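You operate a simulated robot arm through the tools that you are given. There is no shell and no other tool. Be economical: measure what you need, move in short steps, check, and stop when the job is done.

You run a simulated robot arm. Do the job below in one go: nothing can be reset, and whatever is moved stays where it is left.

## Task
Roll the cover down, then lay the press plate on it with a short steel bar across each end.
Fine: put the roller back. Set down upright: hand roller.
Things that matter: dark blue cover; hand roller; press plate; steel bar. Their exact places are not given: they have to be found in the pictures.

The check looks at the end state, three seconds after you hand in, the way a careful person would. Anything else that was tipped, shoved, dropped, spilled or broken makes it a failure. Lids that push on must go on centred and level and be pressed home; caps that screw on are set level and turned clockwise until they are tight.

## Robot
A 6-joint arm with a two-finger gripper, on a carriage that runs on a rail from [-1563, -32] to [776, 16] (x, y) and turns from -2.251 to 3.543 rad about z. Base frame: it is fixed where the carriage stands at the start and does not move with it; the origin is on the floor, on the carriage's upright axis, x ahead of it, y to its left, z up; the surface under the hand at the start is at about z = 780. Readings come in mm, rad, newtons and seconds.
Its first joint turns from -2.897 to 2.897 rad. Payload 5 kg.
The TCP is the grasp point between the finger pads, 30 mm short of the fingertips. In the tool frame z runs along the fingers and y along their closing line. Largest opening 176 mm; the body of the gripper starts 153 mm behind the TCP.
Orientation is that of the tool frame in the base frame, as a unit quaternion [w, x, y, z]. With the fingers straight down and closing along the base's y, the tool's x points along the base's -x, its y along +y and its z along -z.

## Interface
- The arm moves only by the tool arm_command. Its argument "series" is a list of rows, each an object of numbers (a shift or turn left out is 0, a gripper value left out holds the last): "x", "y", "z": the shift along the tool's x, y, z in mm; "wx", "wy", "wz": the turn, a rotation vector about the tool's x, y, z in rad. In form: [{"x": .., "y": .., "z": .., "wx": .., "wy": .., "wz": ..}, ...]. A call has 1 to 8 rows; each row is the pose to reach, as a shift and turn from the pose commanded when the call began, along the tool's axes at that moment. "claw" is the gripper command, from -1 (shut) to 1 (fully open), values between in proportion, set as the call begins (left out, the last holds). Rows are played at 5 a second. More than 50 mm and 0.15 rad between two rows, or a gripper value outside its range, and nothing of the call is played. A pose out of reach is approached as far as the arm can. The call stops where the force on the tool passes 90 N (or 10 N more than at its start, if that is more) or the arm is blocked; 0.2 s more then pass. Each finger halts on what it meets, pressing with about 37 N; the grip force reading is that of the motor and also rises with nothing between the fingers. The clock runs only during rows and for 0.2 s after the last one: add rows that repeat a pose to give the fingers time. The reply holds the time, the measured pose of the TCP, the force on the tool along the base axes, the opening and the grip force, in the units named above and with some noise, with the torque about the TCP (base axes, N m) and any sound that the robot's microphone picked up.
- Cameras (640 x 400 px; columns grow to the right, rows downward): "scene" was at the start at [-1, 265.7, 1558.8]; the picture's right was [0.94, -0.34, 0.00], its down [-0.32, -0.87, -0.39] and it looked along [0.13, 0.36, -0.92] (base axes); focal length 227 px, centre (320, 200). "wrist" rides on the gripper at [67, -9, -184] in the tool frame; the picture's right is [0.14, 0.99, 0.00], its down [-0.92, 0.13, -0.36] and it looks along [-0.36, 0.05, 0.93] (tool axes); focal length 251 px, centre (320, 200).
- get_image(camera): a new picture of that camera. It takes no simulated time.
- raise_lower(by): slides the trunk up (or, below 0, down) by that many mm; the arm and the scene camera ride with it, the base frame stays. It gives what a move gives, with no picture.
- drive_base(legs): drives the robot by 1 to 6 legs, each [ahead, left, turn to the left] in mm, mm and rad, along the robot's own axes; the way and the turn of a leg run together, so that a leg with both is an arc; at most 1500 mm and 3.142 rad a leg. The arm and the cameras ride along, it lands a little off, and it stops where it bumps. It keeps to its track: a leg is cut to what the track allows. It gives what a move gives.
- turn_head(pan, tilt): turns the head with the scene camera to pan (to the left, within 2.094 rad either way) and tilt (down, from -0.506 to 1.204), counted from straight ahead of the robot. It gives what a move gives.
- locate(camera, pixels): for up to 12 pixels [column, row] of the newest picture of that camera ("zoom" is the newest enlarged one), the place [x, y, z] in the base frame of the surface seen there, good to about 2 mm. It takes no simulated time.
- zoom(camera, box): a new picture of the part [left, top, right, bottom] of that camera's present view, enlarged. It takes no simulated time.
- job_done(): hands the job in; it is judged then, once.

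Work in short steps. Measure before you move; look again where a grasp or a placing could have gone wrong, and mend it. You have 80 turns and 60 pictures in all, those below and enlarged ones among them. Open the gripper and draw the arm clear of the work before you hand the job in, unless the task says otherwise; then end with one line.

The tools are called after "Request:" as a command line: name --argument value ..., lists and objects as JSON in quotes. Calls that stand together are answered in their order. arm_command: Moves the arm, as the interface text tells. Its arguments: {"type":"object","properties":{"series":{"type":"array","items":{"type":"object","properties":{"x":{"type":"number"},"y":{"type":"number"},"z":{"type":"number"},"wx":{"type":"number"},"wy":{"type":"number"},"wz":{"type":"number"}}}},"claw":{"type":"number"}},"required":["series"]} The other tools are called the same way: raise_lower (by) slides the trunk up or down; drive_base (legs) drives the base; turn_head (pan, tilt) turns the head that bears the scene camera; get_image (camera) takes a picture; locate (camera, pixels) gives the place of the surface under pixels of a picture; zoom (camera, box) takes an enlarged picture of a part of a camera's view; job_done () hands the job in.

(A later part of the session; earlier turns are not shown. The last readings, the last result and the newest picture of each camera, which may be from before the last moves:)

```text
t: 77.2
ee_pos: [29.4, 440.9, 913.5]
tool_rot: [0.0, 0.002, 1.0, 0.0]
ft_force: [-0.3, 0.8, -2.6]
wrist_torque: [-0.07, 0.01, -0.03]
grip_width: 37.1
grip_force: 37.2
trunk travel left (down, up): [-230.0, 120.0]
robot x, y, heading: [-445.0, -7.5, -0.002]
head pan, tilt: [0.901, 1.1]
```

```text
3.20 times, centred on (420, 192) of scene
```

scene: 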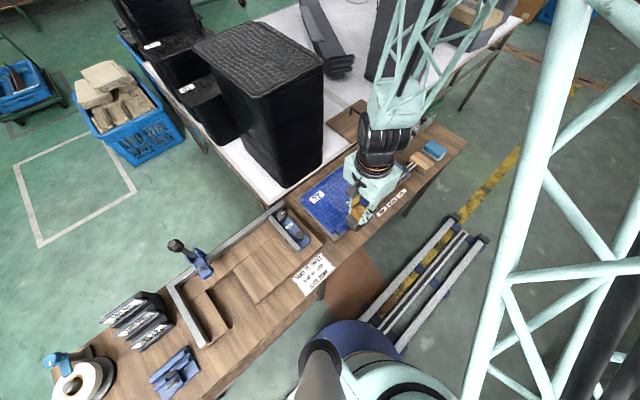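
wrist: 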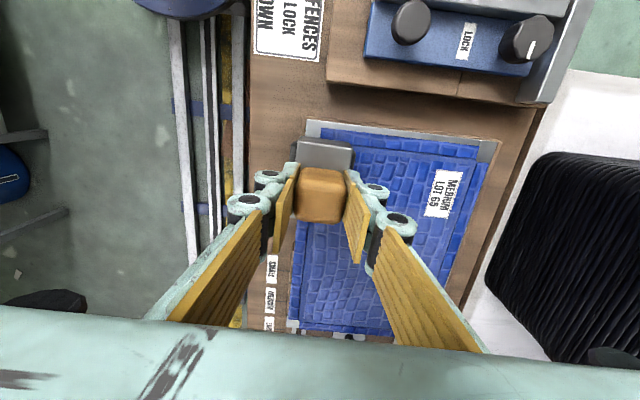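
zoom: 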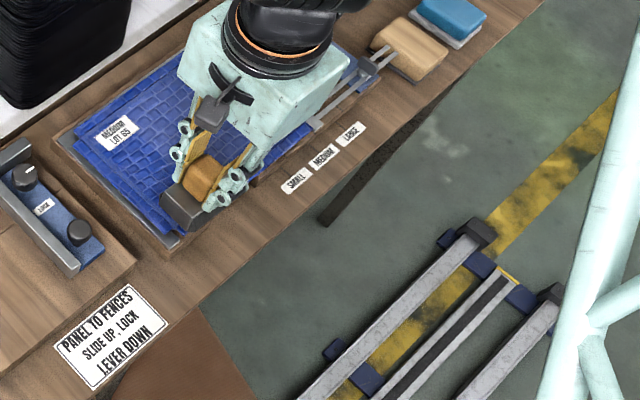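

All in order. I roll the leftmost strip (+y), then back again on the x≈80 strip.

Request:
arm_command --series '[{"z": 12}, {"z": 21}, {"y": 28, "z": 21}, {"y": 56, "z": 21}, {"y": 84, "z": 21}, {"y": 112, "z": 21}, {"y": 140, "z": 21}, {"y": 168, "z": 21}]'

Request:
arm_command --series '[{"z": -10}, {"x": -48, "z": -10}, {"x": -48, "z": 0}, {"x": -48, "y": -34, "z": 0}, {"x": -48, "y": -68, "z": 0}, {"x": -48, "y": -102, "z": 0}, {"x": -48, "y": -136, "z": 0}, {"x": -48, "y": -165, "z": 0}]'

```text
t: 79.0
ee_pos: [31.4, 607.7, 895.8]
tool_rot: [0.001, 0.004, 1.0, 0.002]
ft_force: [2.3, 2.9, 57.5]
wrist_torque: [-0.77, -0.45, 0.13]
grip_width: 37.3
grip_force: 36.8
trunk travel left (down, up): [-230.0, 120.0]
robot x, y, heading: [-447.8, -7.6, -0.004]
head pan, tilt: [0.901, 1.1]
```

```text
t: 80.4
ee_pos: [78.1, 522.2, 895.1]
tool_rot: [0.003, 0.001, 1.0, 0.004]
ft_force: [-7.3, 2.4, 46.7]
wrist_torque: [-0.5, 0.42, -0.32]
grip_width: 37.5
grip_force: 37.2
trunk travel left (down, up): [-230.0, 120.0]
robot x, y, heading: [-451.3, -8.6, -0.005]
head pan, tilt: [0.901, 1.1]
stopped in row 6: the force on the tool passed its limit at 95 N (the readings are from after the stop); the commanded pose is now the measured one
```

Pressure is now too high as contact is rigid; I ease off by 1 mm and finish this strip.

Request:
arm_command --series '[{"z": -1}, {"y": -25, "z": -0.5}, {"y": -50, "z": -0.5}, {"y": -80, "z": -0.5}]'

```text
t: 81.4
ee_pos: [77.7, 439.5, 895.0]
tool_rot: [0.004, 0.004, 1.0, 0.003]
ft_force: [4.0, -2.9, 58.2]
wrist_torque: [0.71, 0.29, -0.13]
grip_width: 37.4
grip_force: 36.4
trunk travel left (down, up): [-230.0, 120.0]
robot x, y, heading: [-450.0, -10.4, -0.003]
head pan, tilt: [0.901, 1.1]
```

I lift and redo the rightmost strip (x≈238), which had had only light pressure.

Request:
arm_command --series '[{"z": -15}, {"x": -45, "z": -15}, {"x": -90, "z": -15}, {"x": -130, "z": -15}, {"x": -160, "z": -15}, {"x": -160, "z": -5}, {"x": -160, "z": -5}]'

Request:
arm_command --series '[{"z": 4}, {"z": 6}, {"y": 28, "z": 6}, {"y": 56, "z": 6}, {"y": 84, "z": 6}, {"y": 112, "z": 6}, {"y": 140, "z": 6}, {"y": 166, "z": 6}]'

```text
t: 83.0
ee_pos: [243.2, 437.9, 899.6]
tool_rot: [0.001, 0.003, 1.0, 0.001]
ft_force: [0.6, -0.4, -3.1]
wrist_torque: [-0.04, 0.03, -0.01]
grip_width: 37.4
grip_force: 36.4
trunk travel left (down, up): [-230.0, 120.0]
robot x, y, heading: [-447.6, -11.0, 0.001]
head pan, tilt: [0.901, 1.1]
```

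```text
t: 84.8
ee_pos: [241.0, 603.7, 895.7]
tool_rot: [0.004, 0.003, 1.0, 0.003]
ft_force: [19.0, 3.9, 56.5]
wrist_torque: [-0.76, -0.1, 0.33]
grip_width: 37.2
grip_force: 36.7
trunk travel left (down, up): [-230.0, 120.0]
robot x, y, heading: [-448.2, -12.0, -0.003]
head pan, tilt: [0.901, 1.1]
```

I repeat the x≈190 strip on the way back, slightly lighter, then lift and look.

Request:
arm_command --series '[{"z": -10}, {"x": 50, "z": -10}, {"x": 50, "z": -1}, {"x": 50, "y": -34, "z": -1}, {"x": 50, "y": -68, "z": -1}, {"x": 50, "y": -102, "z": -1}, {"x": 50, "y": -136, "z": -1}, {"x": 50, "y": -166, "z": -1}]'

Request:
arm_command --series '[{"z": -10}, {"x": 50, "z": -10}, {"x": 50, "z": -1}, {"x": 50, "y": 34, "z": -1}, {"x": 50, "y": 68, "z": -1}, {"x": 50, "y": 102, "z": -1}, {"x": 50, "y": 136, "z": -1}, {"x": 50, "y": 166, "z": -1}]'

Request:
arm_command --series '[{"z": -15}, {"z": -60}, {"z": -100}, {"z": -100}]'

Request:
get_image --camera "wrist"

```text
t: 86.6
ee_pos: [188.5, 434.9, 893.6]
tool_rot: [0.004, 0.003, 1.0, 0.003]
ft_force: [-18.0, -4.1, 73.7]
wrist_torque: [1.01, 0.73, 0.24]
grip_width: 37.5
grip_force: 37.1
trunk travel left (down, up): [-230.0, 120.0]
robot x, y, heading: [-447.5, -9.5, -0.01]
head pan, tilt: [0.901, 1.1]
```

```text
t: 88.4
ee_pos: [139.7, 603.3, 895.3]
tool_rot: [0.003, 0.002, 1.0, 0.003]
ft_force: [15.4, -0.6, 34.7]
wrist_torque: [-0.7, -1.42, 0.38]
grip_width: 37.6
grip_force: 37.0
trunk travel left (down, up): [-230.0, 120.0]
robot x, y, heading: [-447.9, -9.4, -0.008]
head pan, tilt: [0.901, 1.1]
```

```text
t: 89.4
ee_pos: [140.1, 603.5, 993.9]
tool_rot: [0.0, 0.004, 1.0, 0.001]
ft_force: [0.0, -0.4, -2.2]
wrist_torque: [0.17, -0.05, 0.01]
grip_width: 37.2
grip_force: 37.3
trunk travel left (down, up): [-230.0, 120.0]
robot x, y, heading: [-446.2, -5.7, -0.009]
head pan, tilt: [0.901, 1.1]
```

```text
21 pictures are left
```

wrist: 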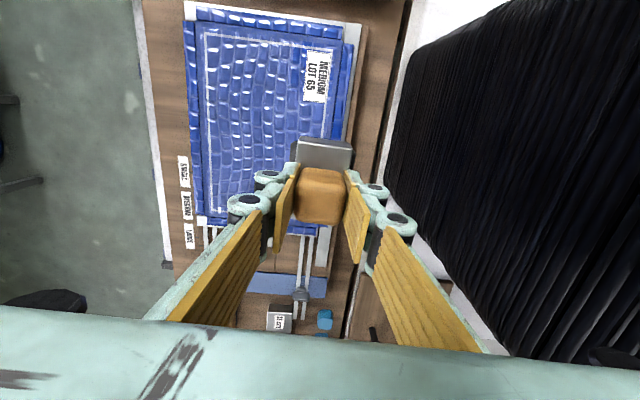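

A crisp border now shows on the cover; rolling done. I take the roller to the front side and drive back to the start to set it at home.

Request:
arm_command --series '[{"y": -45}, {"y": -90}, {"y": -130}, {"y": -165}]'

Request:
drive_base --legs '[[445, 0, 0.007]]'

```text
t: 90.4
ee_pos: [138.5, 436.9, 993.4]
tool_rot: [0.002, 0.003, 1.0, 0.001]
ft_force: [0.8, 0.0, -3.0]
wrist_torque: [-0.07, 0.05, 0.01]
grip_width: 37.2
grip_force: 36.8
trunk travel left (down, up): [-230.0, 120.0]
robot x, y, heading: [-446.9, -12.5, -0.005]
head pan, tilt: [0.901, 1.1]
```

```text
t: 93.2
ee_pos: [578.4, 451.1, 993.3]
tool_rot: [0.0, -0.002, 1.0, 0.002]
ft_force: [0.6, -0.5, -1.9]
wrist_torque: [0.03, -0.01, -0.02]
grip_width: 37.2
grip_force: 37.3
trunk travel left (down, up): [-230.0, 120.0]
robot x, y, heading: [-5.1, 0.6, 0.008]
head pan, tilt: [0.901, 1.1]
```

I move over home (706,437) and lower until the drum touches the bench.

Request:
arm_command --series '[{"x": -43, "y": -5, "wz": 0.006}, {"x": -86, "y": -10, "wz": 0.012}, {"x": -128, "y": -14, "wz": 0.019}, {"x": -128, "y": -14, "z": 45, "wz": 0.019}, {"x": -128, "y": -14, "z": 90, "wz": 0.019}, {"x": -128, "y": -14, "z": 125, "wz": 0.019}, {"x": -128, "y": -14, "z": 125, "wz": 0.019}]'

Request:
arm_command --series '[{"z": 6}, {"z": 9}, {"z": 11}, {"z": 12}]'

Request:
get_image --camera "wrist"

```text
t: 94.8
ee_pos: [705.2, 437.5, 868.3]
tool_rot: [0.001, 0.007, 1.0, 0.003]
ft_force: [0.4, -0.1, -3.0]
wrist_torque: [-0.08, 0.08, 0.02]
grip_width: 37.3
grip_force: 36.3
trunk travel left (down, up): [-230.0, 120.0]
robot x, y, heading: [-8.0, -1.7, 0.006]
head pan, tilt: [0.901, 1.1]
```

```text
t: 95.8
ee_pos: [705.7, 437.1, 856.7]
tool_rot: [0.001, 0.007, 1.0, 0.002]
ft_force: [-5.5, 0.0, 7.6]
wrist_torque: [-0.03, 0.13, -0.01]
grip_width: 37.3
grip_force: 36.7
trunk travel left (down, up): [-230.0, 120.0]
robot x, y, heading: [-6.2, -2.8, 0.004]
head pan, tilt: [0.901, 1.1]
```

```text
20 pictures are left
```

wrist: 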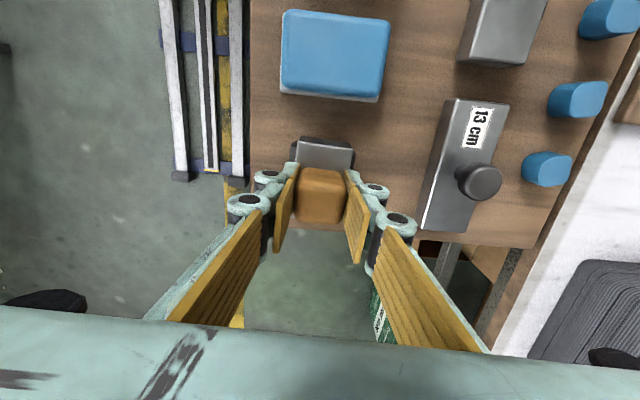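

The drum touches (≈10 N). I release and rise.

Request:
arm_command --claw 0.0 --series '[{"z": -0.5}, {"z": -0.5}, {"z": -0.5}, {"z": -0.5}, {"z": -30}, {"z": -70}, {"z": -110}, {"z": -150}]'

Request:
get_image --camera "scene"

Request:
zoom --camera "scene" --box '[235, 100, 435, 285]'

```text
t: 97.6
ee_pos: [705.1, 432.7, 1006.7]
tool_rot: [0.001, 0.008, 1.0, 0.002]
ft_force: [1.4, 1.0, 0.2]
wrist_torque: [-0.04, 0.04, 0.02]
grip_width: 88.0
grip_force: 0.0
trunk travel left (down, up): [-230.0, 120.0]
robot x, y, heading: [-4.3, -1.8, 0.009]
head pan, tilt: [0.901, 1.1]
```

```text
19 pictures are left
```

scene: 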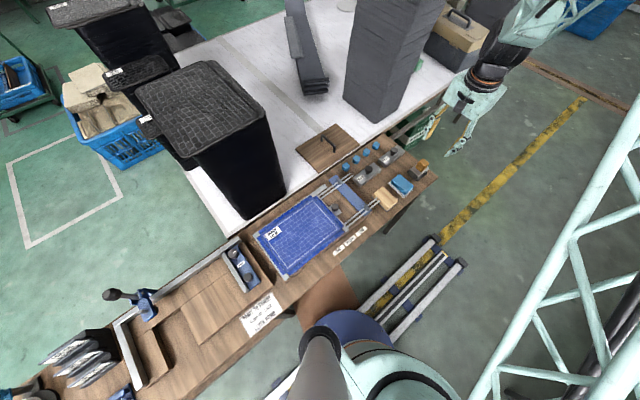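

```text
2.16 times, centred on (335, 192) of scene
```

zoom: 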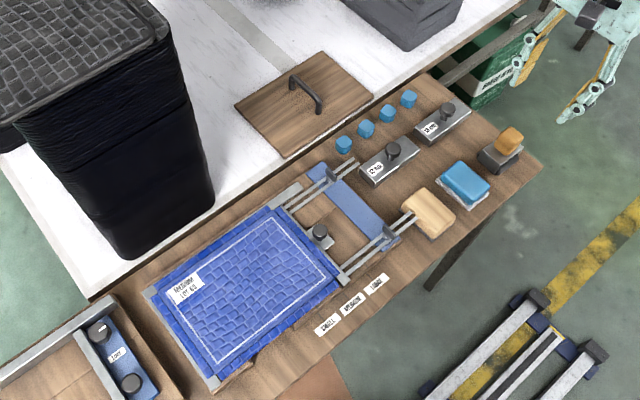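

The roller is home and a white border line now shows all around the cover. Next I measure the plate and its handle.

Request:
locate --camera "zoom" --pixels '[[236, 105], [324, 54], [373, 92], [286, 154], [292, 80], [320, 110], [306, 92], [146, 290], [276, 209], [339, 275], [215, 378], [320, 248]]'

Request:
zoom --camera "scene" --box '[285, 115, 365, 175]'

Request:
locate --camera "zoom" --pixels '[[195, 155], [215, 180], [240, 210], [270, 245], [290, 270], [85, 205], [330, 75], [525, 210], [250, 370], [230, 190], [250, 215]]'

```text
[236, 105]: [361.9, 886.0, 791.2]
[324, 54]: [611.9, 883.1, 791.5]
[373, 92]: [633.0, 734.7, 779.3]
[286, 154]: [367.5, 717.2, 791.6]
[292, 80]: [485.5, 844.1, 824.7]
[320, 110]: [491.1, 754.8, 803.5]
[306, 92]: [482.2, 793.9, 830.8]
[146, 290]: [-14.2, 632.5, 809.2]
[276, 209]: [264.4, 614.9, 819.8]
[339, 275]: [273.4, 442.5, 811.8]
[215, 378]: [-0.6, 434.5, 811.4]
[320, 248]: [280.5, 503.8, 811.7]
```

```text
6.67 times, centred on (325, 145) of scene
```

zoom: 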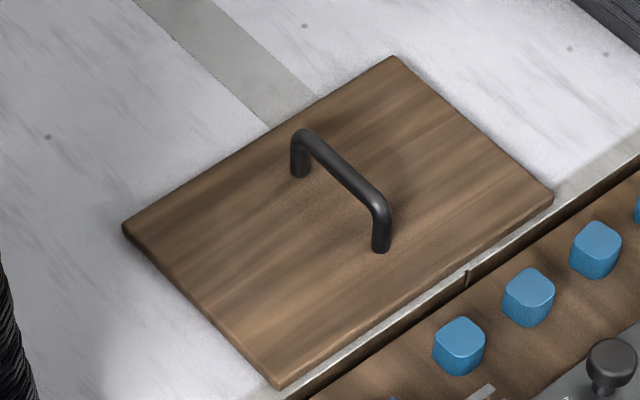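

```text
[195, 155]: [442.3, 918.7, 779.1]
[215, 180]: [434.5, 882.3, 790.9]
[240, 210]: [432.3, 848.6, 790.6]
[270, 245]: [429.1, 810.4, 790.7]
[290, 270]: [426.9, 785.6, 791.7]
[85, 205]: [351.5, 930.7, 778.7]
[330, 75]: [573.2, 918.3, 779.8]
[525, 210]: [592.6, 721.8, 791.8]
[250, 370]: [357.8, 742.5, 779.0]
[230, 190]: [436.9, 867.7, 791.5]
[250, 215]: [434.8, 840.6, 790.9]
```

Plate is ~250×170 centred (488,801), handle along y at x≈488, top ≈836. Before swinging over, I locate the neighbouring stacks.

Request:
locate --camera "scene" --pixels '[[284, 186], [245, 218], [275, 160], [346, 90], [378, 122], [400, 100], [325, 88], [266, 90], [440, 60], [395, 30]]'

```text
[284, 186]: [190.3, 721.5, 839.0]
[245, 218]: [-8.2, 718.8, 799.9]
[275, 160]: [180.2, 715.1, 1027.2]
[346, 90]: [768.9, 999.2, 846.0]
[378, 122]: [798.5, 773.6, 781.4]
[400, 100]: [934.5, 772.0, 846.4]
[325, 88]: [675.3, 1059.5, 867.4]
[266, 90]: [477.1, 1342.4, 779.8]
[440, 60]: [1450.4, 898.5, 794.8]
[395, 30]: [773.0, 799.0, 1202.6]
```

The corridor x 200–760 is free. I shift to x≈488 while turning the hand 90° (camera to the robot's side), then advance over the handle.

Request:
arm_command --series '[{"x": 30, "wz": -0.14}, {"x": 60, "wz": -0.28}, {"x": 90, "wz": -0.42}, {"x": 120, "wz": -0.56}, {"x": 150, "wz": -0.7}, {"x": 180, "wz": -0.84}, {"x": 200, "wz": -0.98}, {"x": 217, "wz": -1.12}]'

Request:
arm_command --series '[{"wz": -0.12}, {"wz": -0.24}, {"wz": -0.36}, {"wz": -0.467}, {"wz": -0.467}]'

```text
t: 99.4
ee_pos: [490.3, 441.5, 1006.2]
tool_rot: [0.002, -0.525, 0.851, 0.001]
ft_force: [-0.2, -0.6, -0.5]
wrist_torque: [-0.01, 0.02, -0.06]
grip_width: 88.0
grip_force: 0.1
trunk travel left (down, up): [-230.0, 120.0]
robot x, y, heading: [-6.2, 0.6, 0.003]
head pan, tilt: [0.901, 1.1]
```

```text
t: 100.6
ee_pos: [489.5, 441.2, 1005.2]
tool_rot: [-0.002, 0.708, -0.706, 0.0]
ft_force: [0.5, 0.4, 0.6]
wrist_torque: [-0.02, 0.02, -0.02]
grip_width: 88.2
grip_force: 0.1
trunk travel left (down, up): [-230.0, 120.0]
robot x, y, heading: [-1.9, 0.3, 0.004]
head pan, tilt: [0.901, 1.1]
```

Tool x now points along −y, tool y along −x. I advance 320 mm and look.

Request:
arm_command --series '[{"x": -45}, {"x": -90}, {"x": -135}, {"x": -180}, {"x": -225}, {"x": -270}, {"x": -310}, {"x": -345}]'

Request:
get_image --camera "wrist"

```text
t: 102.4
ee_pos: [487.0, 786.2, 1008.6]
tool_rot: [0.002, -0.707, 0.707, 0.0]
ft_force: [-0.4, 0.2, -0.6]
wrist_torque: [0.02, -0.04, 0.03]
grip_width: 88.0
grip_force: 0.0
trunk travel left (down, up): [-230.0, 120.0]
robot x, y, heading: [-8.7, 0.7, 0.001]
head pan, tilt: [0.901, 1.1]
```

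```text
16 pictures are left
```

wrist: 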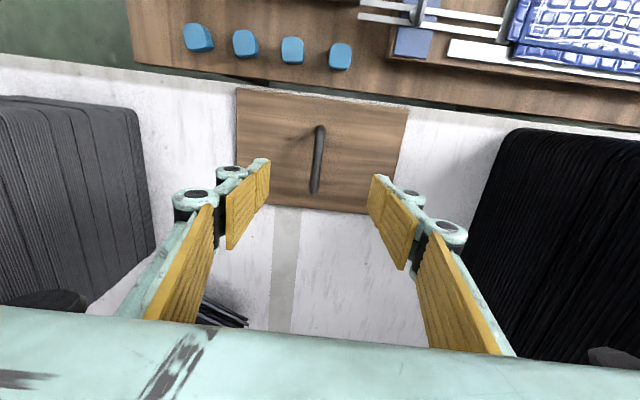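

Request:
locate --camera "wrist" --pixels '[[320, 135], [318, 155], [315, 180], [238, 92], [405, 108], [370, 210], [245, 200]]'

```text
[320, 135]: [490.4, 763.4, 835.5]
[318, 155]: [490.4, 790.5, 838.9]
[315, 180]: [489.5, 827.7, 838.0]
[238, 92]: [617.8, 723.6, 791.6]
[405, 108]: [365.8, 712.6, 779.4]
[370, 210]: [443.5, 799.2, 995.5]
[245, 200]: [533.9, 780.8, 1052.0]
```

Handle bar is at x≈490, y 757–843, top 838. I descend to grasp its middle.

Request:
arm_command --claw -0.4 --series '[{"x": -14, "y": -3, "z": 30}, {"x": -14, "y": -3, "z": 75}, {"x": -14, "y": -3, "z": 115}, {"x": -14, "y": -3, "z": 150}, {"x": -14, "y": -3, "z": 170}, {"x": -14, "y": -3, "z": 178}, {"x": -14, "y": -3, "z": 178}]'

Request:
arm_command --claw -1 --series '[{}, {}, {}, {}]'

Request:
arm_command --series '[{"z": -10}, {"z": -30}, {"z": -60}, {"z": -60}]'

Request:
get_image --camera "wrist"

```text
t: 104.0
ee_pos: [493.0, 800.8, 829.6]
tool_rot: [-0.002, 0.707, -0.707, 0.0]
ft_force: [-0.2, 0.7, -1.0]
wrist_torque: [-0.04, 0.0, 0.0]
grip_width: 52.7
grip_force: 0.2
trunk travel left (down, up): [-230.0, 120.0]
robot x, y, heading: [-10.4, 1.0, 0.001]
head pan, tilt: [0.901, 1.1]
```

```text
t: 105.0
ee_pos: [491.4, 801.1, 830.2]
tool_rot: [-0.001, 0.707, -0.707, -0.001]
ft_force: [-1.0, 0.4, 1.2]
wrist_torque: [0.06, -0.01, 0.09]
grip_width: 11.9
grip_force: 37.1
trunk travel left (down, up): [-230.0, 120.0]
robot x, y, heading: [-6.8, -1.6, -0.002]
head pan, tilt: [0.901, 1.1]
```

```text
t: 106.0
ee_pos: [493.4, 802.3, 892.3]
tool_rot: [-0.003, 0.707, -0.707, 0.001]
ft_force: [-0.1, -0.8, -2.4]
wrist_torque: [0.09, -0.06, 0.03]
grip_width: 11.7
grip_force: 37.1
trunk travel left (down, up): [-230.0, 120.0]
robot x, y, heading: [-1.8, -1.7, 0.003]
head pan, tilt: [0.901, 1.1]
```

```text
15 pictures are left
```

wrist: 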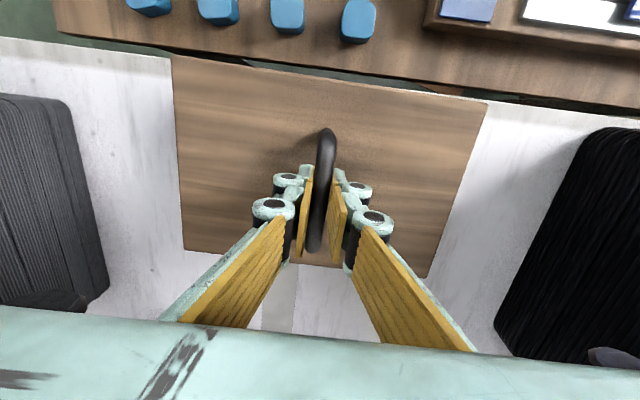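

The plate hangs level. I measure its corners in the hand, then raise and bring it back to y≈526.

Request:
locate --camera "wrist" --pixels '[[175, 60], [484, 104], [425, 274], [188, 247], [327, 140]]'

Request:
arm_command --series '[{"z": -50}, {"z": -100}, {"x": 45, "z": -100}, {"x": 90, "z": -100}, {"x": 135, "z": -100}, {"x": 180, "z": -100}, {"x": 230, "z": -100}, {"x": 276, "z": -100}]'

Request:
drive_base --legs '[[-350, 0, 0]]'

```text
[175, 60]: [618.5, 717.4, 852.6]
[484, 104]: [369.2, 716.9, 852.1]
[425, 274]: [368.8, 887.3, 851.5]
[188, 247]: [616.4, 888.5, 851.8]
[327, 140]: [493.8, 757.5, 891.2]
```

```text
t: 107.8
ee_pos: [493.5, 521.2, 988.8]
tool_rot: [-0.004, 0.708, -0.707, -0.001]
ft_force: [0.5, 0.4, -2.9]
wrist_torque: [-0.04, 0.02, 0.02]
grip_width: 12.0
grip_force: 37.1
trunk travel left (down, up): [-230.0, 120.0]
robot x, y, heading: [-3.3, 0.1, -0.001]
head pan, tilt: [0.901, 1.1]
```

```text
t: 110.2
ee_pos: [141.2, 510.6, 988.1]
tool_rot: [0.002, -0.705, 0.709, 0.001]
ft_force: [0.4, 0.6, -3.0]
wrist_torque: [0.0, -0.01, -0.01]
grip_width: 11.9
grip_force: 36.7
trunk travel left (down, up): [-230.0, 120.0]
robot x, y, heading: [-360.1, -8.9, -0.005]
head pan, tilt: [0.901, 1.1]
```

Plate centre equals TCP. I move over the cover centre (134.5,524) and lower to ~12 mm above, then check.

Request:
arm_command --series '[{"x": -14, "y": 7, "wz": -0.006}, {"x": -14, "y": 7, "z": 40, "wz": -0.006}, {"x": -14, "y": 7, "z": 80, "wz": -0.006}, {"x": -14, "y": 7, "z": 103, "wz": -0.006}, {"x": -14, "y": 7, "z": 103, "wz": -0.006}]'

Request:
get_image --camera "wrist"

```text
t: 111.4
ee_pos: [131.3, 528.2, 880.6]
tool_rot: [0.001, -0.707, 0.708, 0.001]
ft_force: [0.1, -0.2, -3.2]
wrist_torque: [-0.1, 0.01, 0.0]
grip_width: 11.9
grip_force: 37.1
trunk travel left (down, up): [-230.0, 120.0]
robot x, y, heading: [-360.4, -3.8, -0.003]
head pan, tilt: [0.901, 1.1]
```

```text
14 pictures are left
```

wrist: 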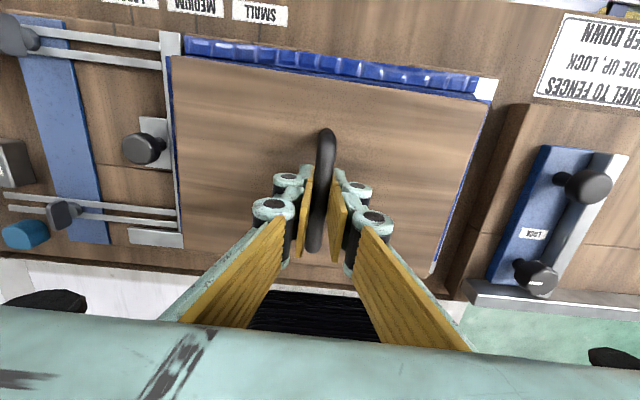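

I measure the plate's edges against the cover's visible edges.

Request:
locate --camera "wrist" --pixels '[[177, 62], [486, 106], [430, 270], [188, 42], [472, 85], [300, 55], [300, 70], [300, 82], [177, 200], [171, 130], [455, 210], [160, 130]]'

```text
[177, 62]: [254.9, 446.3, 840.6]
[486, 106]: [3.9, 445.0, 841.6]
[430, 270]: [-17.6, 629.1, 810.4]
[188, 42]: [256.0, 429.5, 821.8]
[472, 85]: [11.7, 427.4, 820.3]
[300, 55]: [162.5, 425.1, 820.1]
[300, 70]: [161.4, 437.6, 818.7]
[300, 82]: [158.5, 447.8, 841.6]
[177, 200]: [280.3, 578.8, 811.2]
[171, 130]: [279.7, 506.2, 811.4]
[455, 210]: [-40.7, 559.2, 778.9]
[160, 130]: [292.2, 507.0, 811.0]
```

Plate centre is now (129.5,530); I shift +4.5 in x and −7 in y, then lower to contact.

Request:
arm_command --series '[{"x": 7, "y": -4.5}, {"x": 7, "y": -4.5, "z": 5}, {"x": 7, "y": -4.5, "z": 8}, {"x": 7, "y": -4.5, "z": 10}, {"x": 7, "y": -4.5, "z": 11}, {"x": 7, "y": -4.5, "z": 11}]'

```text
t: 112.8
ee_pos: [138.2, 517.3, 873.6]
tool_rot: [-0.002, 0.707, -0.707, -0.001]
ft_force: [0.0, -0.6, -3.3]
wrist_torque: [0.01, 0.01, 0.0]
grip_width: 12.1
grip_force: 37.2
trunk travel left (down, up): [-230.0, 120.0]
robot x, y, heading: [-362.9, -8.8, -0.001]
head pan, tilt: [0.901, 1.1]
```

Not touching yet (−3.3 N is the plate's weight). I lower further in 1 mm steps.

Request:
arm_command --series '[{"z": 1.5}, {"z": 2.5}, {"z": 3.5}, {"z": 3.5}]'

Request:
get_image --camera "wrist"

Request:
locate --camera "wrist" --pixels '[[177, 62], [486, 106], [300, 82], [300, 50], [300, 60], [300, 68], [180, 45], [470, 88], [172, 130]]'

```text
t: 113.8
ee_pos: [138.1, 518.2, 870.7]
tool_rot: [-0.003, 0.707, -0.707, 0.0]
ft_force: [-2.0, 1.0, 17.2]
wrist_torque: [0.13, 0.0, 0.04]
grip_width: 11.8
grip_force: 36.5
trunk travel left (down, up): [-230.0, 120.0]
robot x, y, heading: [-359.1, -3.9, -0.003]
head pan, tilt: [0.901, 1.1]
```

```text
13 pictures are left
```

wrist: 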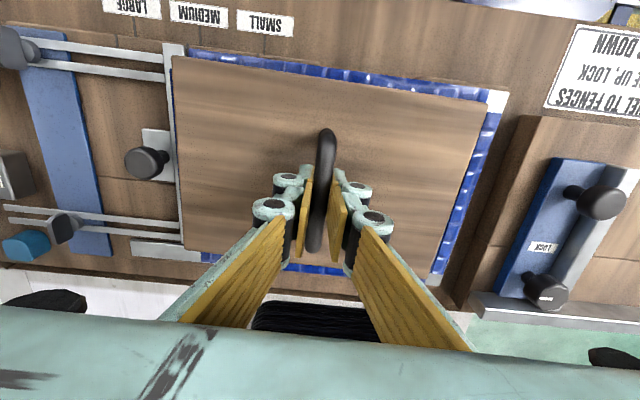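

```text
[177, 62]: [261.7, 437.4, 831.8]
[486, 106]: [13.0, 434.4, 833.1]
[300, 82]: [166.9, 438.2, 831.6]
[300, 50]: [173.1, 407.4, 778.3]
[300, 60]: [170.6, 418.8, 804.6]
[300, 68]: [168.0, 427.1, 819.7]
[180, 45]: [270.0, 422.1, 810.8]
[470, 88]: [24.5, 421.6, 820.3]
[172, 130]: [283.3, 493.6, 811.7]
```

The plate touches (20 N), inside the cover: about 14 mm margin at left and 5 at right. I nudge it 4 mm left with a small lift, set it down and release.

Request:
arm_command --series '[{"z": -4}, {"y": 4, "z": -4}, {"y": 4, "z": -1.5}, {"y": 4, "z": -0.5}, {"y": 4, "z": -0.5}]'

Request:
arm_command --claw -0.4 --series '[{"z": -0.5}, {"z": -0.5}, {"z": -0.5}, {"z": -30}, {"z": -70}, {"z": -110}, {"z": -140}]'

Request:
zoom --camera "scene" --box '[300, 120, 560, 285]'

```text
t: 115.0
ee_pos: [134.4, 517.1, 870.7]
tool_rot: [-0.002, 0.707, -0.707, 0.0]
ft_force: [-1.0, -1.6, 3.4]
wrist_torque: [-0.04, 0.0, 0.0]
grip_width: 11.8
grip_force: 37.4
trunk travel left (down, up): [-230.0, 120.0]
robot x, y, heading: [-362.8, -8.8, -0.002]
head pan, tilt: [0.901, 1.1]
```

```text
t: 116.6
ee_pos: [133.0, 516.5, 1011.9]
tool_rot: [0.002, -0.707, 0.708, 0.0]
ft_force: [0.4, 0.3, -0.3]
wrist_torque: [0.0, 0.02, 0.01]
grip_width: 52.8
grip_force: 0.0
trunk travel left (down, up): [-230.0, 120.0]
robot x, y, heading: [-360.2, -8.2, -0.004]
head pan, tilt: [0.901, 1.1]
```

```text
2.42 times, centred on (430, 202) of scene
```

zoom: 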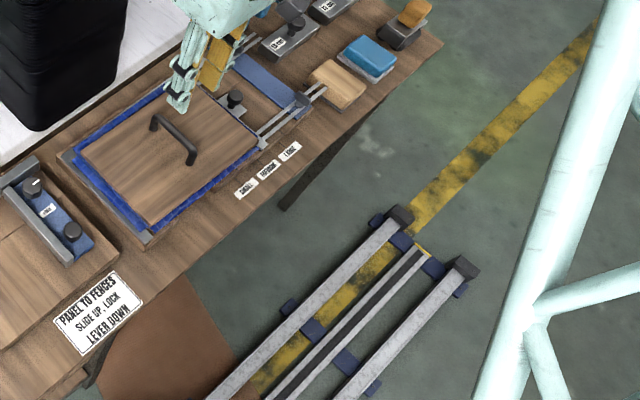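

The plate sits well. Now I drive forward 340 mm towards the first bar (knob ≈(516,571,840)).

Request:
drive_base --legs '[[340, 0, 0.003]]'

Request:
arm_command --claw 0.0 --series '[{"x": -25, "y": -20}, {"x": -45, "y": -40}, {"x": -45, "y": -40}]'

Request:
get_image --camera "wrist"

```text
t: 119.0
ee_pos: [481.4, 522.9, 1012.5]
tool_rot: [-0.002, 0.708, -0.706, -0.001]
ft_force: [0.0, 0.0, 0.6]
wrist_torque: [-0.03, 0.0, -0.03]
grip_width: 52.8
grip_force: 0.2
trunk travel left (down, up): [-230.0, 120.0]
robot x, y, heading: [-9.7, -0.4, -0.001]
head pan, tilt: [0.901, 1.1]
```

```text
t: 119.8
ee_pos: [519.8, 569.0, 1010.3]
tool_rot: [-0.001, 0.707, -0.707, 0.0]
ft_force: [0.8, 0.0, -0.2]
wrist_torque: [-0.07, 0.06, 0.02]
grip_width: 88.0
grip_force: 0.0
trunk travel left (down, up): [-230.0, 120.0]
robot x, y, heading: [-13.3, -4.1, -0.002]
head pan, tilt: [0.901, 1.1]
```

```text
11 pictures are left
```

wrist: 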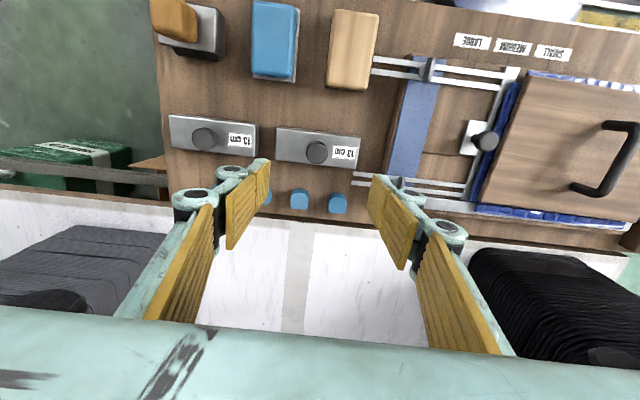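

Request:
locate --camera "wrist" --pixels '[[316, 151], [310, 151], [323, 152], [278, 130], [358, 137], [277, 157], [358, 163], [203, 137], [172, 118], [257, 127], [172, 145], [255, 155]]'

```text
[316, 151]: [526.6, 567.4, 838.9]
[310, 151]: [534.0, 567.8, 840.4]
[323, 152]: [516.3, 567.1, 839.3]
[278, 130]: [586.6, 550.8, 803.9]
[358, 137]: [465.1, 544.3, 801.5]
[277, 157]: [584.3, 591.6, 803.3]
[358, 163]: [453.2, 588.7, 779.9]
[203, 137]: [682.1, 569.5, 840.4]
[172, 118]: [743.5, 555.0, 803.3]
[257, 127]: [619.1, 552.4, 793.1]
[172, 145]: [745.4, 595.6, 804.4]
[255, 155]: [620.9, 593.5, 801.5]
```

Bar 1 is centred near (523,569), knob top 840, bar top 804. I descend onto its knob and grasp it.

Request:
arm_command --claw -0.2 --series '[{"y": -4, "z": 40}, {"y": -4, "z": 80}, {"y": -4, "z": 120}, {"y": -4, "z": 155}, {"y": -4, "z": 171}, {"y": -4, "z": 171}]'

Request:
arm_command --claw -1 --series '[{}, {}, {}, {}]'

Request:
arm_command --series '[{"z": -10}, {"z": -50}, {"z": -90}, {"z": -130}, {"z": -130}]'

```text
t: 121.2
ee_pos: [525.3, 567.7, 841.9]
tool_rot: [-0.002, 0.708, -0.706, 0.001]
ft_force: [0.5, -0.4, -0.9]
wrist_torque: [-0.07, 0.03, -0.01]
grip_width: 70.5
grip_force: 0.1
trunk travel left (down, up): [-230.0, 120.0]
robot x, y, heading: [-11.9, 1.6, 0.003]
head pan, tilt: [0.901, 1.1]
```

```text
t: 122.2
ee_pos: [525.0, 568.4, 841.7]
tool_rot: [-0.002, 0.707, -0.707, 0.0]
ft_force: [0.0, 0.1, 1.2]
wrist_torque: [0.02, -0.05, -0.04]
grip_width: 30.0
grip_force: 37.1
trunk travel left (down, up): [-230.0, 120.0]
robot x, y, heading: [-13.7, -2.1, -0.006]
head pan, tilt: [0.901, 1.1]
```

```text
t: 123.3
ee_pos: [525.4, 568.7, 970.2]
tool_rot: [-0.001, 0.708, -0.706, -0.001]
ft_force: [0.8, -0.7, -2.3]
wrist_torque: [0.05, -0.05, 0.04]
grip_width: 30.3
grip_force: 37.2
trunk travel left (down, up): [-230.0, 120.0]
robot x, y, heading: [-13.9, 2.8, -0.0]
head pan, tilt: [0.901, 1.1]
```

The bar is held (30 mm knob). I drive back 300 mm, then rotate the hand +90° above the plate.

Request:
drive_base --legs '[[-300, 0, 0]]'

Request:
arm_command --series '[{"x": 10, "wz": 0.14}, {"x": 20, "wz": 0.28}, {"x": 30, "wz": 0.42}, {"x": 40, "wz": 0.56}, {"x": 40, "wz": 0.7}, {"x": 40, "wz": 0.84}, {"x": 40, "wz": 0.98}, {"x": 40, "wz": 1.12}]'

Request:
arm_command --series '[{"wz": 0.12}, {"wz": 0.24}, {"wz": 0.36}, {"wz": 0.45}, {"wz": 0.45}]'

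Request:
get_image --camera "wrist"

```text
t: 125.5
ee_pos: [228.6, 563.4, 969.3]
tool_rot: [-0.002, 0.707, -0.707, -0.001]
ft_force: [0.6, 0.3, -4.2]
wrist_torque: [-0.03, -0.01, 0.02]
grip_width: 30.1
grip_force: 37.5
trunk travel left (down, up): [-230.0, 120.0]
robot x, y, heading: [-314.0, -5.6, 0.002]
head pan, tilt: [0.901, 1.1]
```

```text
t: 127.3
ee_pos: [229.0, 522.8, 968.8]
tool_rot: [0.002, -0.223, 0.975, 0.001]
ft_force: [0.1, -0.3, -3.4]
wrist_torque: [-0.02, 0.01, -0.01]
grip_width: 30.2
grip_force: 36.7
trunk travel left (down, up): [-230.0, 120.0]
robot x, y, heading: [-310.9, -7.9, -0.004]
head pan, tilt: [0.901, 1.1]
```

```text
t: 128.5
ee_pos: [227.5, 522.0, 969.7]
tool_rot: [0.001, -0.001, 1.0, 0.002]
ft_force: [0.3, -0.2, -3.0]
wrist_torque: [0.01, 0.0, 0.02]
grip_width: 29.8
grip_force: 37.2
trunk travel left (down, up): [-230.0, 120.0]
robot x, y, heading: [-310.2, -6.8, 0.002]
head pan, tilt: [0.901, 1.1]
```

```text
10 pictures are left
```

wrist: 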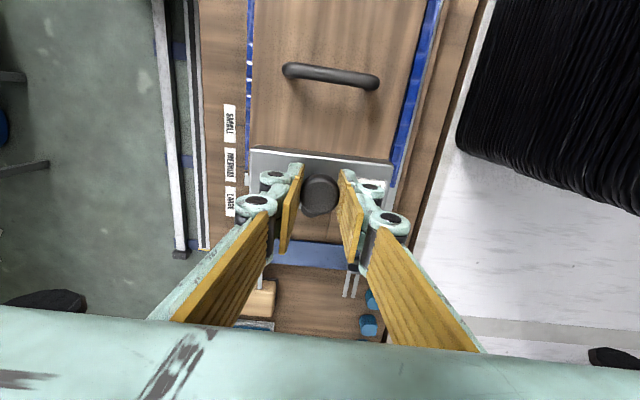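

I measure plate edges, handle and held bar.

Request:
locate --camera "wrist" --pixels '[[258, 100], [251, 100], [402, 100], [410, 100], [288, 70], [375, 82], [256, 158], [386, 166], [254, 180], [420, 90], [320, 180]]'

```text
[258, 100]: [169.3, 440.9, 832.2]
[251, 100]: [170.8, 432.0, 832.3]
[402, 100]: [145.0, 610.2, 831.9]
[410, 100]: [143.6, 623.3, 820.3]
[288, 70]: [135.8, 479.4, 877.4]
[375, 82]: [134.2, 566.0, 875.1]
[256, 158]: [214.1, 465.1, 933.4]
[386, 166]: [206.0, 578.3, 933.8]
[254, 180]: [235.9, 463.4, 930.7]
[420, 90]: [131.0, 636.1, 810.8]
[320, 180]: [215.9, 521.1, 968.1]
```

Plate centre is (135,522.5), x 10–260. I move the bar to x≈235 and lower it to contact (expected TCP z≈895).

Request:
arm_command --series '[{"x": -6, "z": 30}, {"x": -6, "z": 60}, {"x": -6, "z": 70}, {"x": -6, "z": 74}, {"x": -6, "z": 74}]'

Request:
arm_command --series '[{"z": 1}, {"z": 1.5}, {"z": 2}, {"z": 2}]'

```text
t: 129.7
ee_pos: [234.9, 521.6, 896.8]
tool_rot: [0.0, -0.002, 1.0, 0.002]
ft_force: [-0.3, -0.6, -4.5]
wrist_torque: [0.05, 0.05, 0.02]
grip_width: 29.9
grip_force: 36.9
trunk travel left (down, up): [-230.0, 120.0]
robot x, y, heading: [-310.6, -6.0, 0.003]
head pan, tilt: [0.901, 1.1]
```

```text
t: 130.7
ee_pos: [234.0, 523.3, 893.0]
tool_rot: [0.002, -0.002, 1.0, 0.003]
ft_force: [2.1, 1.8, 5.7]
wrist_torque: [-0.1, 0.15, -0.11]
grip_width: 30.1
grip_force: 37.0
trunk travel left (down, up): [-230.0, 120.0]
robot x, y, heading: [-311.3, -4.0, 0.0]
head pan, tilt: [0.901, 1.1]
```

Contact (≈9 N). I release and rise, then look.

Request:
arm_command --claw -0.3 --series '[{}, {}, {}, {"z": -30}, {"z": -70}, {"z": -110}, {"z": -130}, {"z": -130}]'

Request:
get_image --camera "wrist"

Request:
locate --camera "wrist" --pixels '[[320, 160], [260, 150], [380, 160], [320, 150], [320, 140], [330, 130], [300, 135]]'

```text
t: 132.5
ee_pos: [233.6, 521.9, 1022.4]
tool_rot: [0.001, -0.001, 1.0, 0.002]
ft_force: [-0.4, -0.2, -0.2]
wrist_torque: [0.09, 0.01, 0.0]
grip_width: 61.4
grip_force: 0.0
trunk travel left (down, up): [-230.0, 120.0]
robot x, y, heading: [-309.7, -9.1, -0.001]
head pan, tilt: [0.901, 1.1]
```

```text
9 pictures are left
```

wrist: 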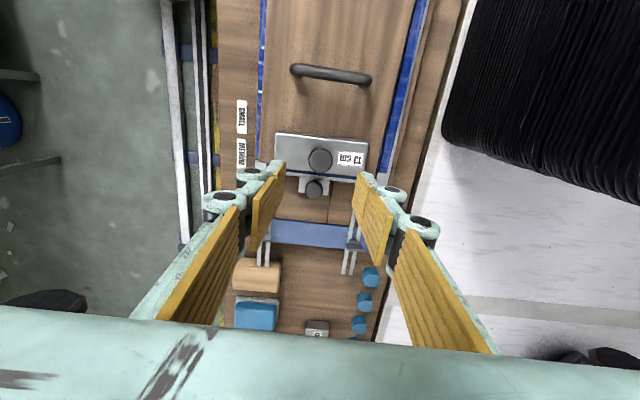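

```text
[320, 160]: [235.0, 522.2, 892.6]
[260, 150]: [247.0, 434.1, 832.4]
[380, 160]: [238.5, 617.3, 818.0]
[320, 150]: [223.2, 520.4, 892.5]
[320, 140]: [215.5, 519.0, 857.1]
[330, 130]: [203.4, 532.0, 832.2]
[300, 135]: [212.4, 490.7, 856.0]
```

Bar 1 lies across the right end, on the plate. I turn the hand −90° again and drive towards bar 2 at (682,572).

Request:
arm_command --series '[{"wz": -0.14}, {"wz": -0.28}, {"wz": -0.42}, {"wz": -0.56}, {"wz": -0.7}, {"wz": -0.84}, {"wz": -0.98}, {"wz": -1.12}]'

Request:
arm_command --series '[{"wz": -0.12}, {"wz": -0.24}, {"wz": -0.36}, {"wz": -0.45}, {"wz": -0.45}]'

Request:
drive_base --legs '[[410, 0, 0.0]]'

Request:
arm_command --series '[{"x": -22, "y": -18}, {"x": -42, "y": -36}, {"x": -42, "y": -36}]'

Request:
get_image --camera "wrist"

```text
t: 134.3
ee_pos: [235.6, 522.4, 1024.0]
tool_rot: [0.002, -0.534, 0.846, 0.002]
ft_force: [0.9, 0.2, 0.0]
wrist_torque: [0.03, 0.01, 0.03]
grip_width: 61.5
grip_force: 0.1
trunk travel left (down, up): [-230.0, 120.0]
robot x, y, heading: [-309.6, -7.0, -0.001]
head pan, tilt: [0.901, 1.1]
```

```text
t: 135.5
ee_pos: [233.5, 522.2, 1022.5]
tool_rot: [-0.002, 0.708, -0.706, -0.001]
ft_force: [0.6, -0.6, -1.6]
wrist_torque: [0.01, -0.01, 0.01]
grip_width: 61.4
grip_force: 0.0
trunk travel left (down, up): [-230.0, 120.0]
robot x, y, heading: [-309.4, -4.8, -0.003]
head pan, tilt: [0.901, 1.1]
```

```text
t: 138.1
ee_pos: [637.0, 527.4, 1023.5]
tool_rot: [0.002, -0.706, 0.708, 0.001]
ft_force: [0.0, 0.8, 0.1]
wrist_torque: [0.01, -0.02, -0.01]
grip_width: 61.8
grip_force: 0.0
trunk travel left (down, up): [-230.0, 120.0]
robot x, y, heading: [91.9, 3.9, -0.004]
head pan, tilt: [0.901, 1.1]
```

```text
t: 138.9
ee_pos: [673.6, 568.7, 1021.6]
tool_rot: [0.002, -0.705, 0.709, 0.001]
ft_force: [0.5, 0.4, -0.5]
wrist_torque: [-0.06, 0.01, -0.01]
grip_width: 61.4
grip_force: 0.1
trunk travel left (down, up): [-230.0, 120.0]
robot x, y, heading: [89.4, 2.2, -0.004]
head pan, tilt: [0.901, 1.1]
```

```text
8 pictures are left
```

wrist: 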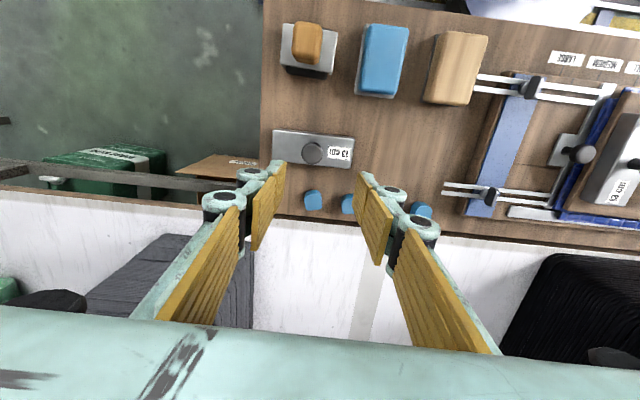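

Request:
locate --camera "wrist" --pixels '[[312, 152], [304, 152], [320, 152], [312, 145], [312, 160], [274, 132], [352, 140], [273, 160], [350, 165]]'

```text
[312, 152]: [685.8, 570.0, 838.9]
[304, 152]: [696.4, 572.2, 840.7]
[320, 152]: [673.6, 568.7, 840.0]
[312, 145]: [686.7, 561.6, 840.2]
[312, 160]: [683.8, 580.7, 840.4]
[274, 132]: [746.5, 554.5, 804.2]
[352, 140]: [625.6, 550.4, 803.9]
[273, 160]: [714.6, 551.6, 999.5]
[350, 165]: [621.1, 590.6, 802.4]
```

Bar 2's knob is centred (684.5,570.5). I descend, grasp and lift.

Request:
arm_command --series '[{"x": -2, "y": -10, "z": 40}, {"x": -2, "y": -10, "z": 85}, {"x": -2, "y": -10, "z": 130}, {"x": -2, "y": -10, "z": 165}, {"x": -2, "y": -10, "z": 180}, {"x": -2, "y": -10, "z": 180}]'

Request:
arm_command --claw -1 --series '[{}, {}, {}, {}]'

Request:
arm_command --series '[{"z": -10}, {"z": -55}, {"z": -100}, {"z": -145}, {"z": -180}, {"z": -180}]'

```text
t: 140.3
ee_pos: [685.1, 571.1, 842.2]
tool_rot: [0.002, -0.705, 0.709, 0.001]
ft_force: [0.1, -0.1, -0.2]
wrist_torque: [-0.01, 0.03, 0.02]
grip_width: 61.6
grip_force: 0.1
trunk travel left (down, up): [-230.0, 120.0]
robot x, y, heading: [93.0, 0.8, -0.007]
head pan, tilt: [0.901, 1.1]
```

```text
t: 141.3
ee_pos: [684.5, 571.2, 842.3]
tool_rot: [0.003, -0.705, 0.709, 0.0]
ft_force: [0.0, -1.1, 2.1]
wrist_torque: [-0.01, 0.0, -0.03]
grip_width: 30.2
grip_force: 37.3
trunk travel left (down, up): [-230.0, 120.0]
robot x, y, heading: [89.5, -0.4, -0.009]
head pan, tilt: [0.901, 1.1]
```

```text
t: 142.7
ee_pos: [684.6, 569.4, 1022.1]
tool_rot: [0.002, -0.705, 0.709, 0.002]
ft_force: [-0.5, 0.3, -1.9]
wrist_torque: [0.07, -0.03, 0.02]
grip_width: 30.1
grip_force: 36.9
trunk travel left (down, up): [-230.0, 120.0]
robot x, y, heading: [88.9, 3.4, -0.003]
head pan, tilt: [0.901, 1.1]
```

Held and lifted (bar bottom ≈960). I drive back 650 mm and rotate over the left end.

Request:
drive_base --legs '[[-650, 0, 0.003]]'

Request:
arm_command --series '[{"x": 10, "wz": 0.14}, {"x": 20, "wz": 0.28}, {"x": 30, "wz": 0.42}, {"x": 40, "wz": 0.56}, {"x": 40, "wz": 0.7}, {"x": 40, "wz": 0.84}, {"x": 40, "wz": 0.98}, {"x": 40, "wz": 1.12}]'

Request:
arm_command --series '[{"wz": 0.12}, {"wz": 0.24}, {"wz": 0.36}, {"wz": 0.45}, {"wz": 0.45}]'

Request:
get_image --camera "wrist"

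```text
t: 146.4
ee_pos: [55.4, 551.5, 1022.7]
tool_rot: [0.001, -0.703, 0.711, 0.001]
ft_force: [0.3, -0.4, -3.6]
wrist_torque: [0.0, 0.02, 0.01]
grip_width: 30.2
grip_force: 36.2
trunk travel left (down, up): [-230.0, 120.0]
robot x, y, heading: [-543.8, -9.6, -0.015]
head pan, tilt: [0.901, 1.1]
```

```text
t: 148.2
ee_pos: [55.1, 510.8, 1022.9]
tool_rot: [0.002, -0.216, 0.976, 0.002]
ft_force: [-0.5, 0.8, -3.5]
wrist_torque: [0.0, 0.04, 0.03]
grip_width: 29.9
grip_force: 36.8
trunk travel left (down, up): [-230.0, 120.0]
robot x, y, heading: [-540.1, -11.9, -0.012]
head pan, tilt: [0.901, 1.1]
```

```text
t: 149.4
ee_pos: [55.4, 512.0, 1021.7]
tool_rot: [0.001, 0.006, 1.0, 0.001]
ft_force: [0.1, -0.1, -4.6]
wrist_torque: [0.03, 0.02, 0.02]
grip_width: 30.1
grip_force: 37.6
trunk travel left (down, up): [-230.0, 120.0]
robot x, y, heading: [-541.6, -7.7, -0.017]
head pan, tilt: [0.901, 1.1]
```

```text
7 pictures are left
```

wrist: 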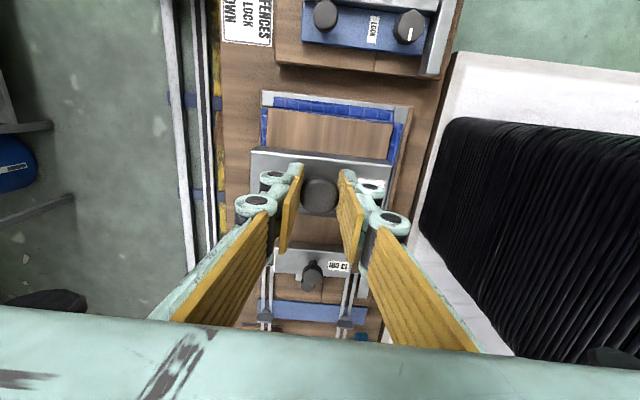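

Request:
locate --camera "wrist" --pixels '[[270, 112], [330, 118], [390, 125], [330, 125], [390, 145], [268, 140], [252, 155], [390, 165], [330, 105]]'

```text
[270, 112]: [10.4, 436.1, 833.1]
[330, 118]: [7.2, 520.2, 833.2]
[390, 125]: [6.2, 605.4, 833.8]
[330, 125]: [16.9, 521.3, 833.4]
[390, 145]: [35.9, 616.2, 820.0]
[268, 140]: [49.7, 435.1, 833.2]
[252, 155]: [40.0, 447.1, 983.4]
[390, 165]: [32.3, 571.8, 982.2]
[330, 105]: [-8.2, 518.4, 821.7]
```

The plate's left edge is at x≈7, y 436–607. I move the bar to (33,522) and lower.

Request:
arm_command --series '[{"x": 22, "y": 10, "wz": -0.012}, {"x": 22, "y": 10, "z": 40, "wz": -0.012}, {"x": 22, "y": 10, "z": 80, "wz": -0.012}, {"x": 22, "y": 10, "z": 110, "wz": -0.012}, {"x": 22, "y": 10, "z": 124, "wz": -0.012}, {"x": 22, "y": 10, "z": 124, "wz": -0.012}]'

Request:
arm_command --series '[{"z": 1.5}, {"z": 2.5}, {"z": 3.5}, {"z": 3.5}]'

```text
t: 150.8
ee_pos: [31.7, 523.0, 900.8]
tool_rot: [0.001, 0.0, 1.0, 0.002]
ft_force: [-0.1, -0.5, -3.9]
wrist_torque: [-0.06, 0.01, -0.01]
grip_width: 30.1
grip_force: 36.8
trunk travel left (down, up): [-230.0, 120.0]
robot x, y, heading: [-545.0, -8.6, -0.022]
head pan, tilt: [0.901, 1.1]
```

```text
t: 151.8
ee_pos: [34.3, 523.4, 895.5]
tool_rot: [0.002, 0.0, 1.0, 0.002]
ft_force: [-2.8, 2.2, 8.4]
wrist_torque: [-0.05, -0.1, 0.05]
grip_width: 30.3
grip_force: 36.7
trunk travel left (down, up): [-230.0, 120.0]
robot x, y, heading: [-541.7, -11.0, -0.016]
head pan, tilt: [0.901, 1.1]
```

Contact (≈12 N). I release and rise, then look.

Request:
arm_command --claw -0.3 --series '[{}, {}, {}, {"z": -30}, {"z": -70}, {"z": -110}, {"z": -150}, {"z": -150}]'

Request:
get_image --camera "wrist"

Request:
locate --camera "wrist" --pixels '[[320, 155], [280, 130], [365, 140], [280, 145], [300, 115]]'

```text
t: 153.6
ee_pos: [33.8, 519.1, 1045.3]
tool_rot: [0.001, 0.001, 1.0, 0.001]
ft_force: [-0.5, -0.7, 0.1]
wrist_torque: [0.11, -0.06, -0.01]
grip_width: 61.5
grip_force: 0.1
trunk travel left (down, up): [-230.0, 120.0]
robot x, y, heading: [-540.9, -10.6, -0.016]
head pan, tilt: [0.901, 1.1]
```

```text
6 pictures are left
```

wrist: 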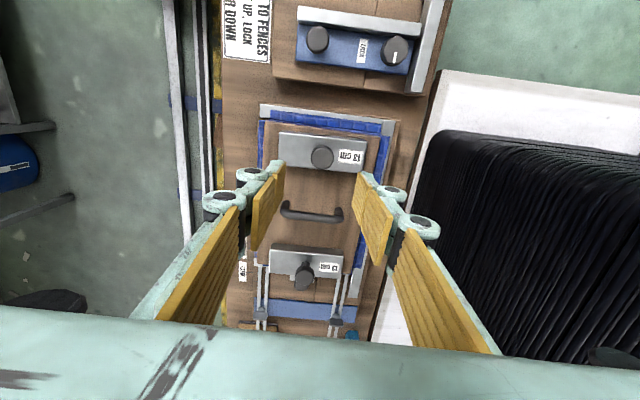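

```text
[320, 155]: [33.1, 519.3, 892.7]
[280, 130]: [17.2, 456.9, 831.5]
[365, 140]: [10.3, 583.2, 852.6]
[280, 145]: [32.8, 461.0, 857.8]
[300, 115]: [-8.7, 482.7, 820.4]
```

Both bars lie across the ends. I turn the robot right so that the arm leaves the work, and take a final look.

Request:
arm_command --series '[{"z": -40}, {"z": -70}]'

Request:
drive_base --legs '[[0, 0, -0.75]]'

Request:
turn_head --pan 1.5 --tilt 0.7

Request:
get_image --camera "scene"

```text
t: 154.2
ee_pos: [31.9, 518.2, 1114.4]
tool_rot: [0.002, 0.0, 1.0, 0.002]
ft_force: [0.6, -0.2, 1.3]
wrist_torque: [0.13, -0.08, 0.05]
grip_width: 61.7
grip_force: 0.1
trunk travel left (down, up): [-230.0, 120.0]
robot x, y, heading: [-544.2, -4.9, -0.016]
head pan, tilt: [0.901, 1.1]
```

```text
t: 156.6
ee_pos: [238.2, -27.5, 1114.6]
tool_rot: [0.002, 0.374, 0.927, 0.0]
ft_force: [-0.7, -0.8, 0.2]
wrist_torque: [-0.01, -0.01, -0.03]
grip_width: 61.4
grip_force: 0.0
trunk travel left (down, up): [-230.0, 120.0]
robot x, y, heading: [-544.5, -9.5, -0.782]
head pan, tilt: [0.901, 1.1]
```

```text
t: 157.6
ee_pos: [239.6, -28.0, 1114.1]
tool_rot: [0.002, 0.374, 0.928, 0.001]
ft_force: [0.4, 0.4, 0.6]
wrist_torque: [-0.01, -0.01, 0.0]
grip_width: 61.7
grip_force: 0.2
trunk travel left (down, up): [-230.0, 120.0]
robot x, y, heading: [-540.4, -12.7, -0.78]
head pan, tilt: [1.499, 0.7]
```

```text
5 pictures are left
```

scene: 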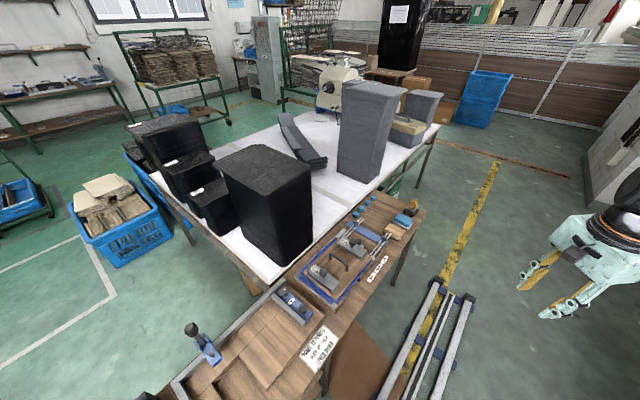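

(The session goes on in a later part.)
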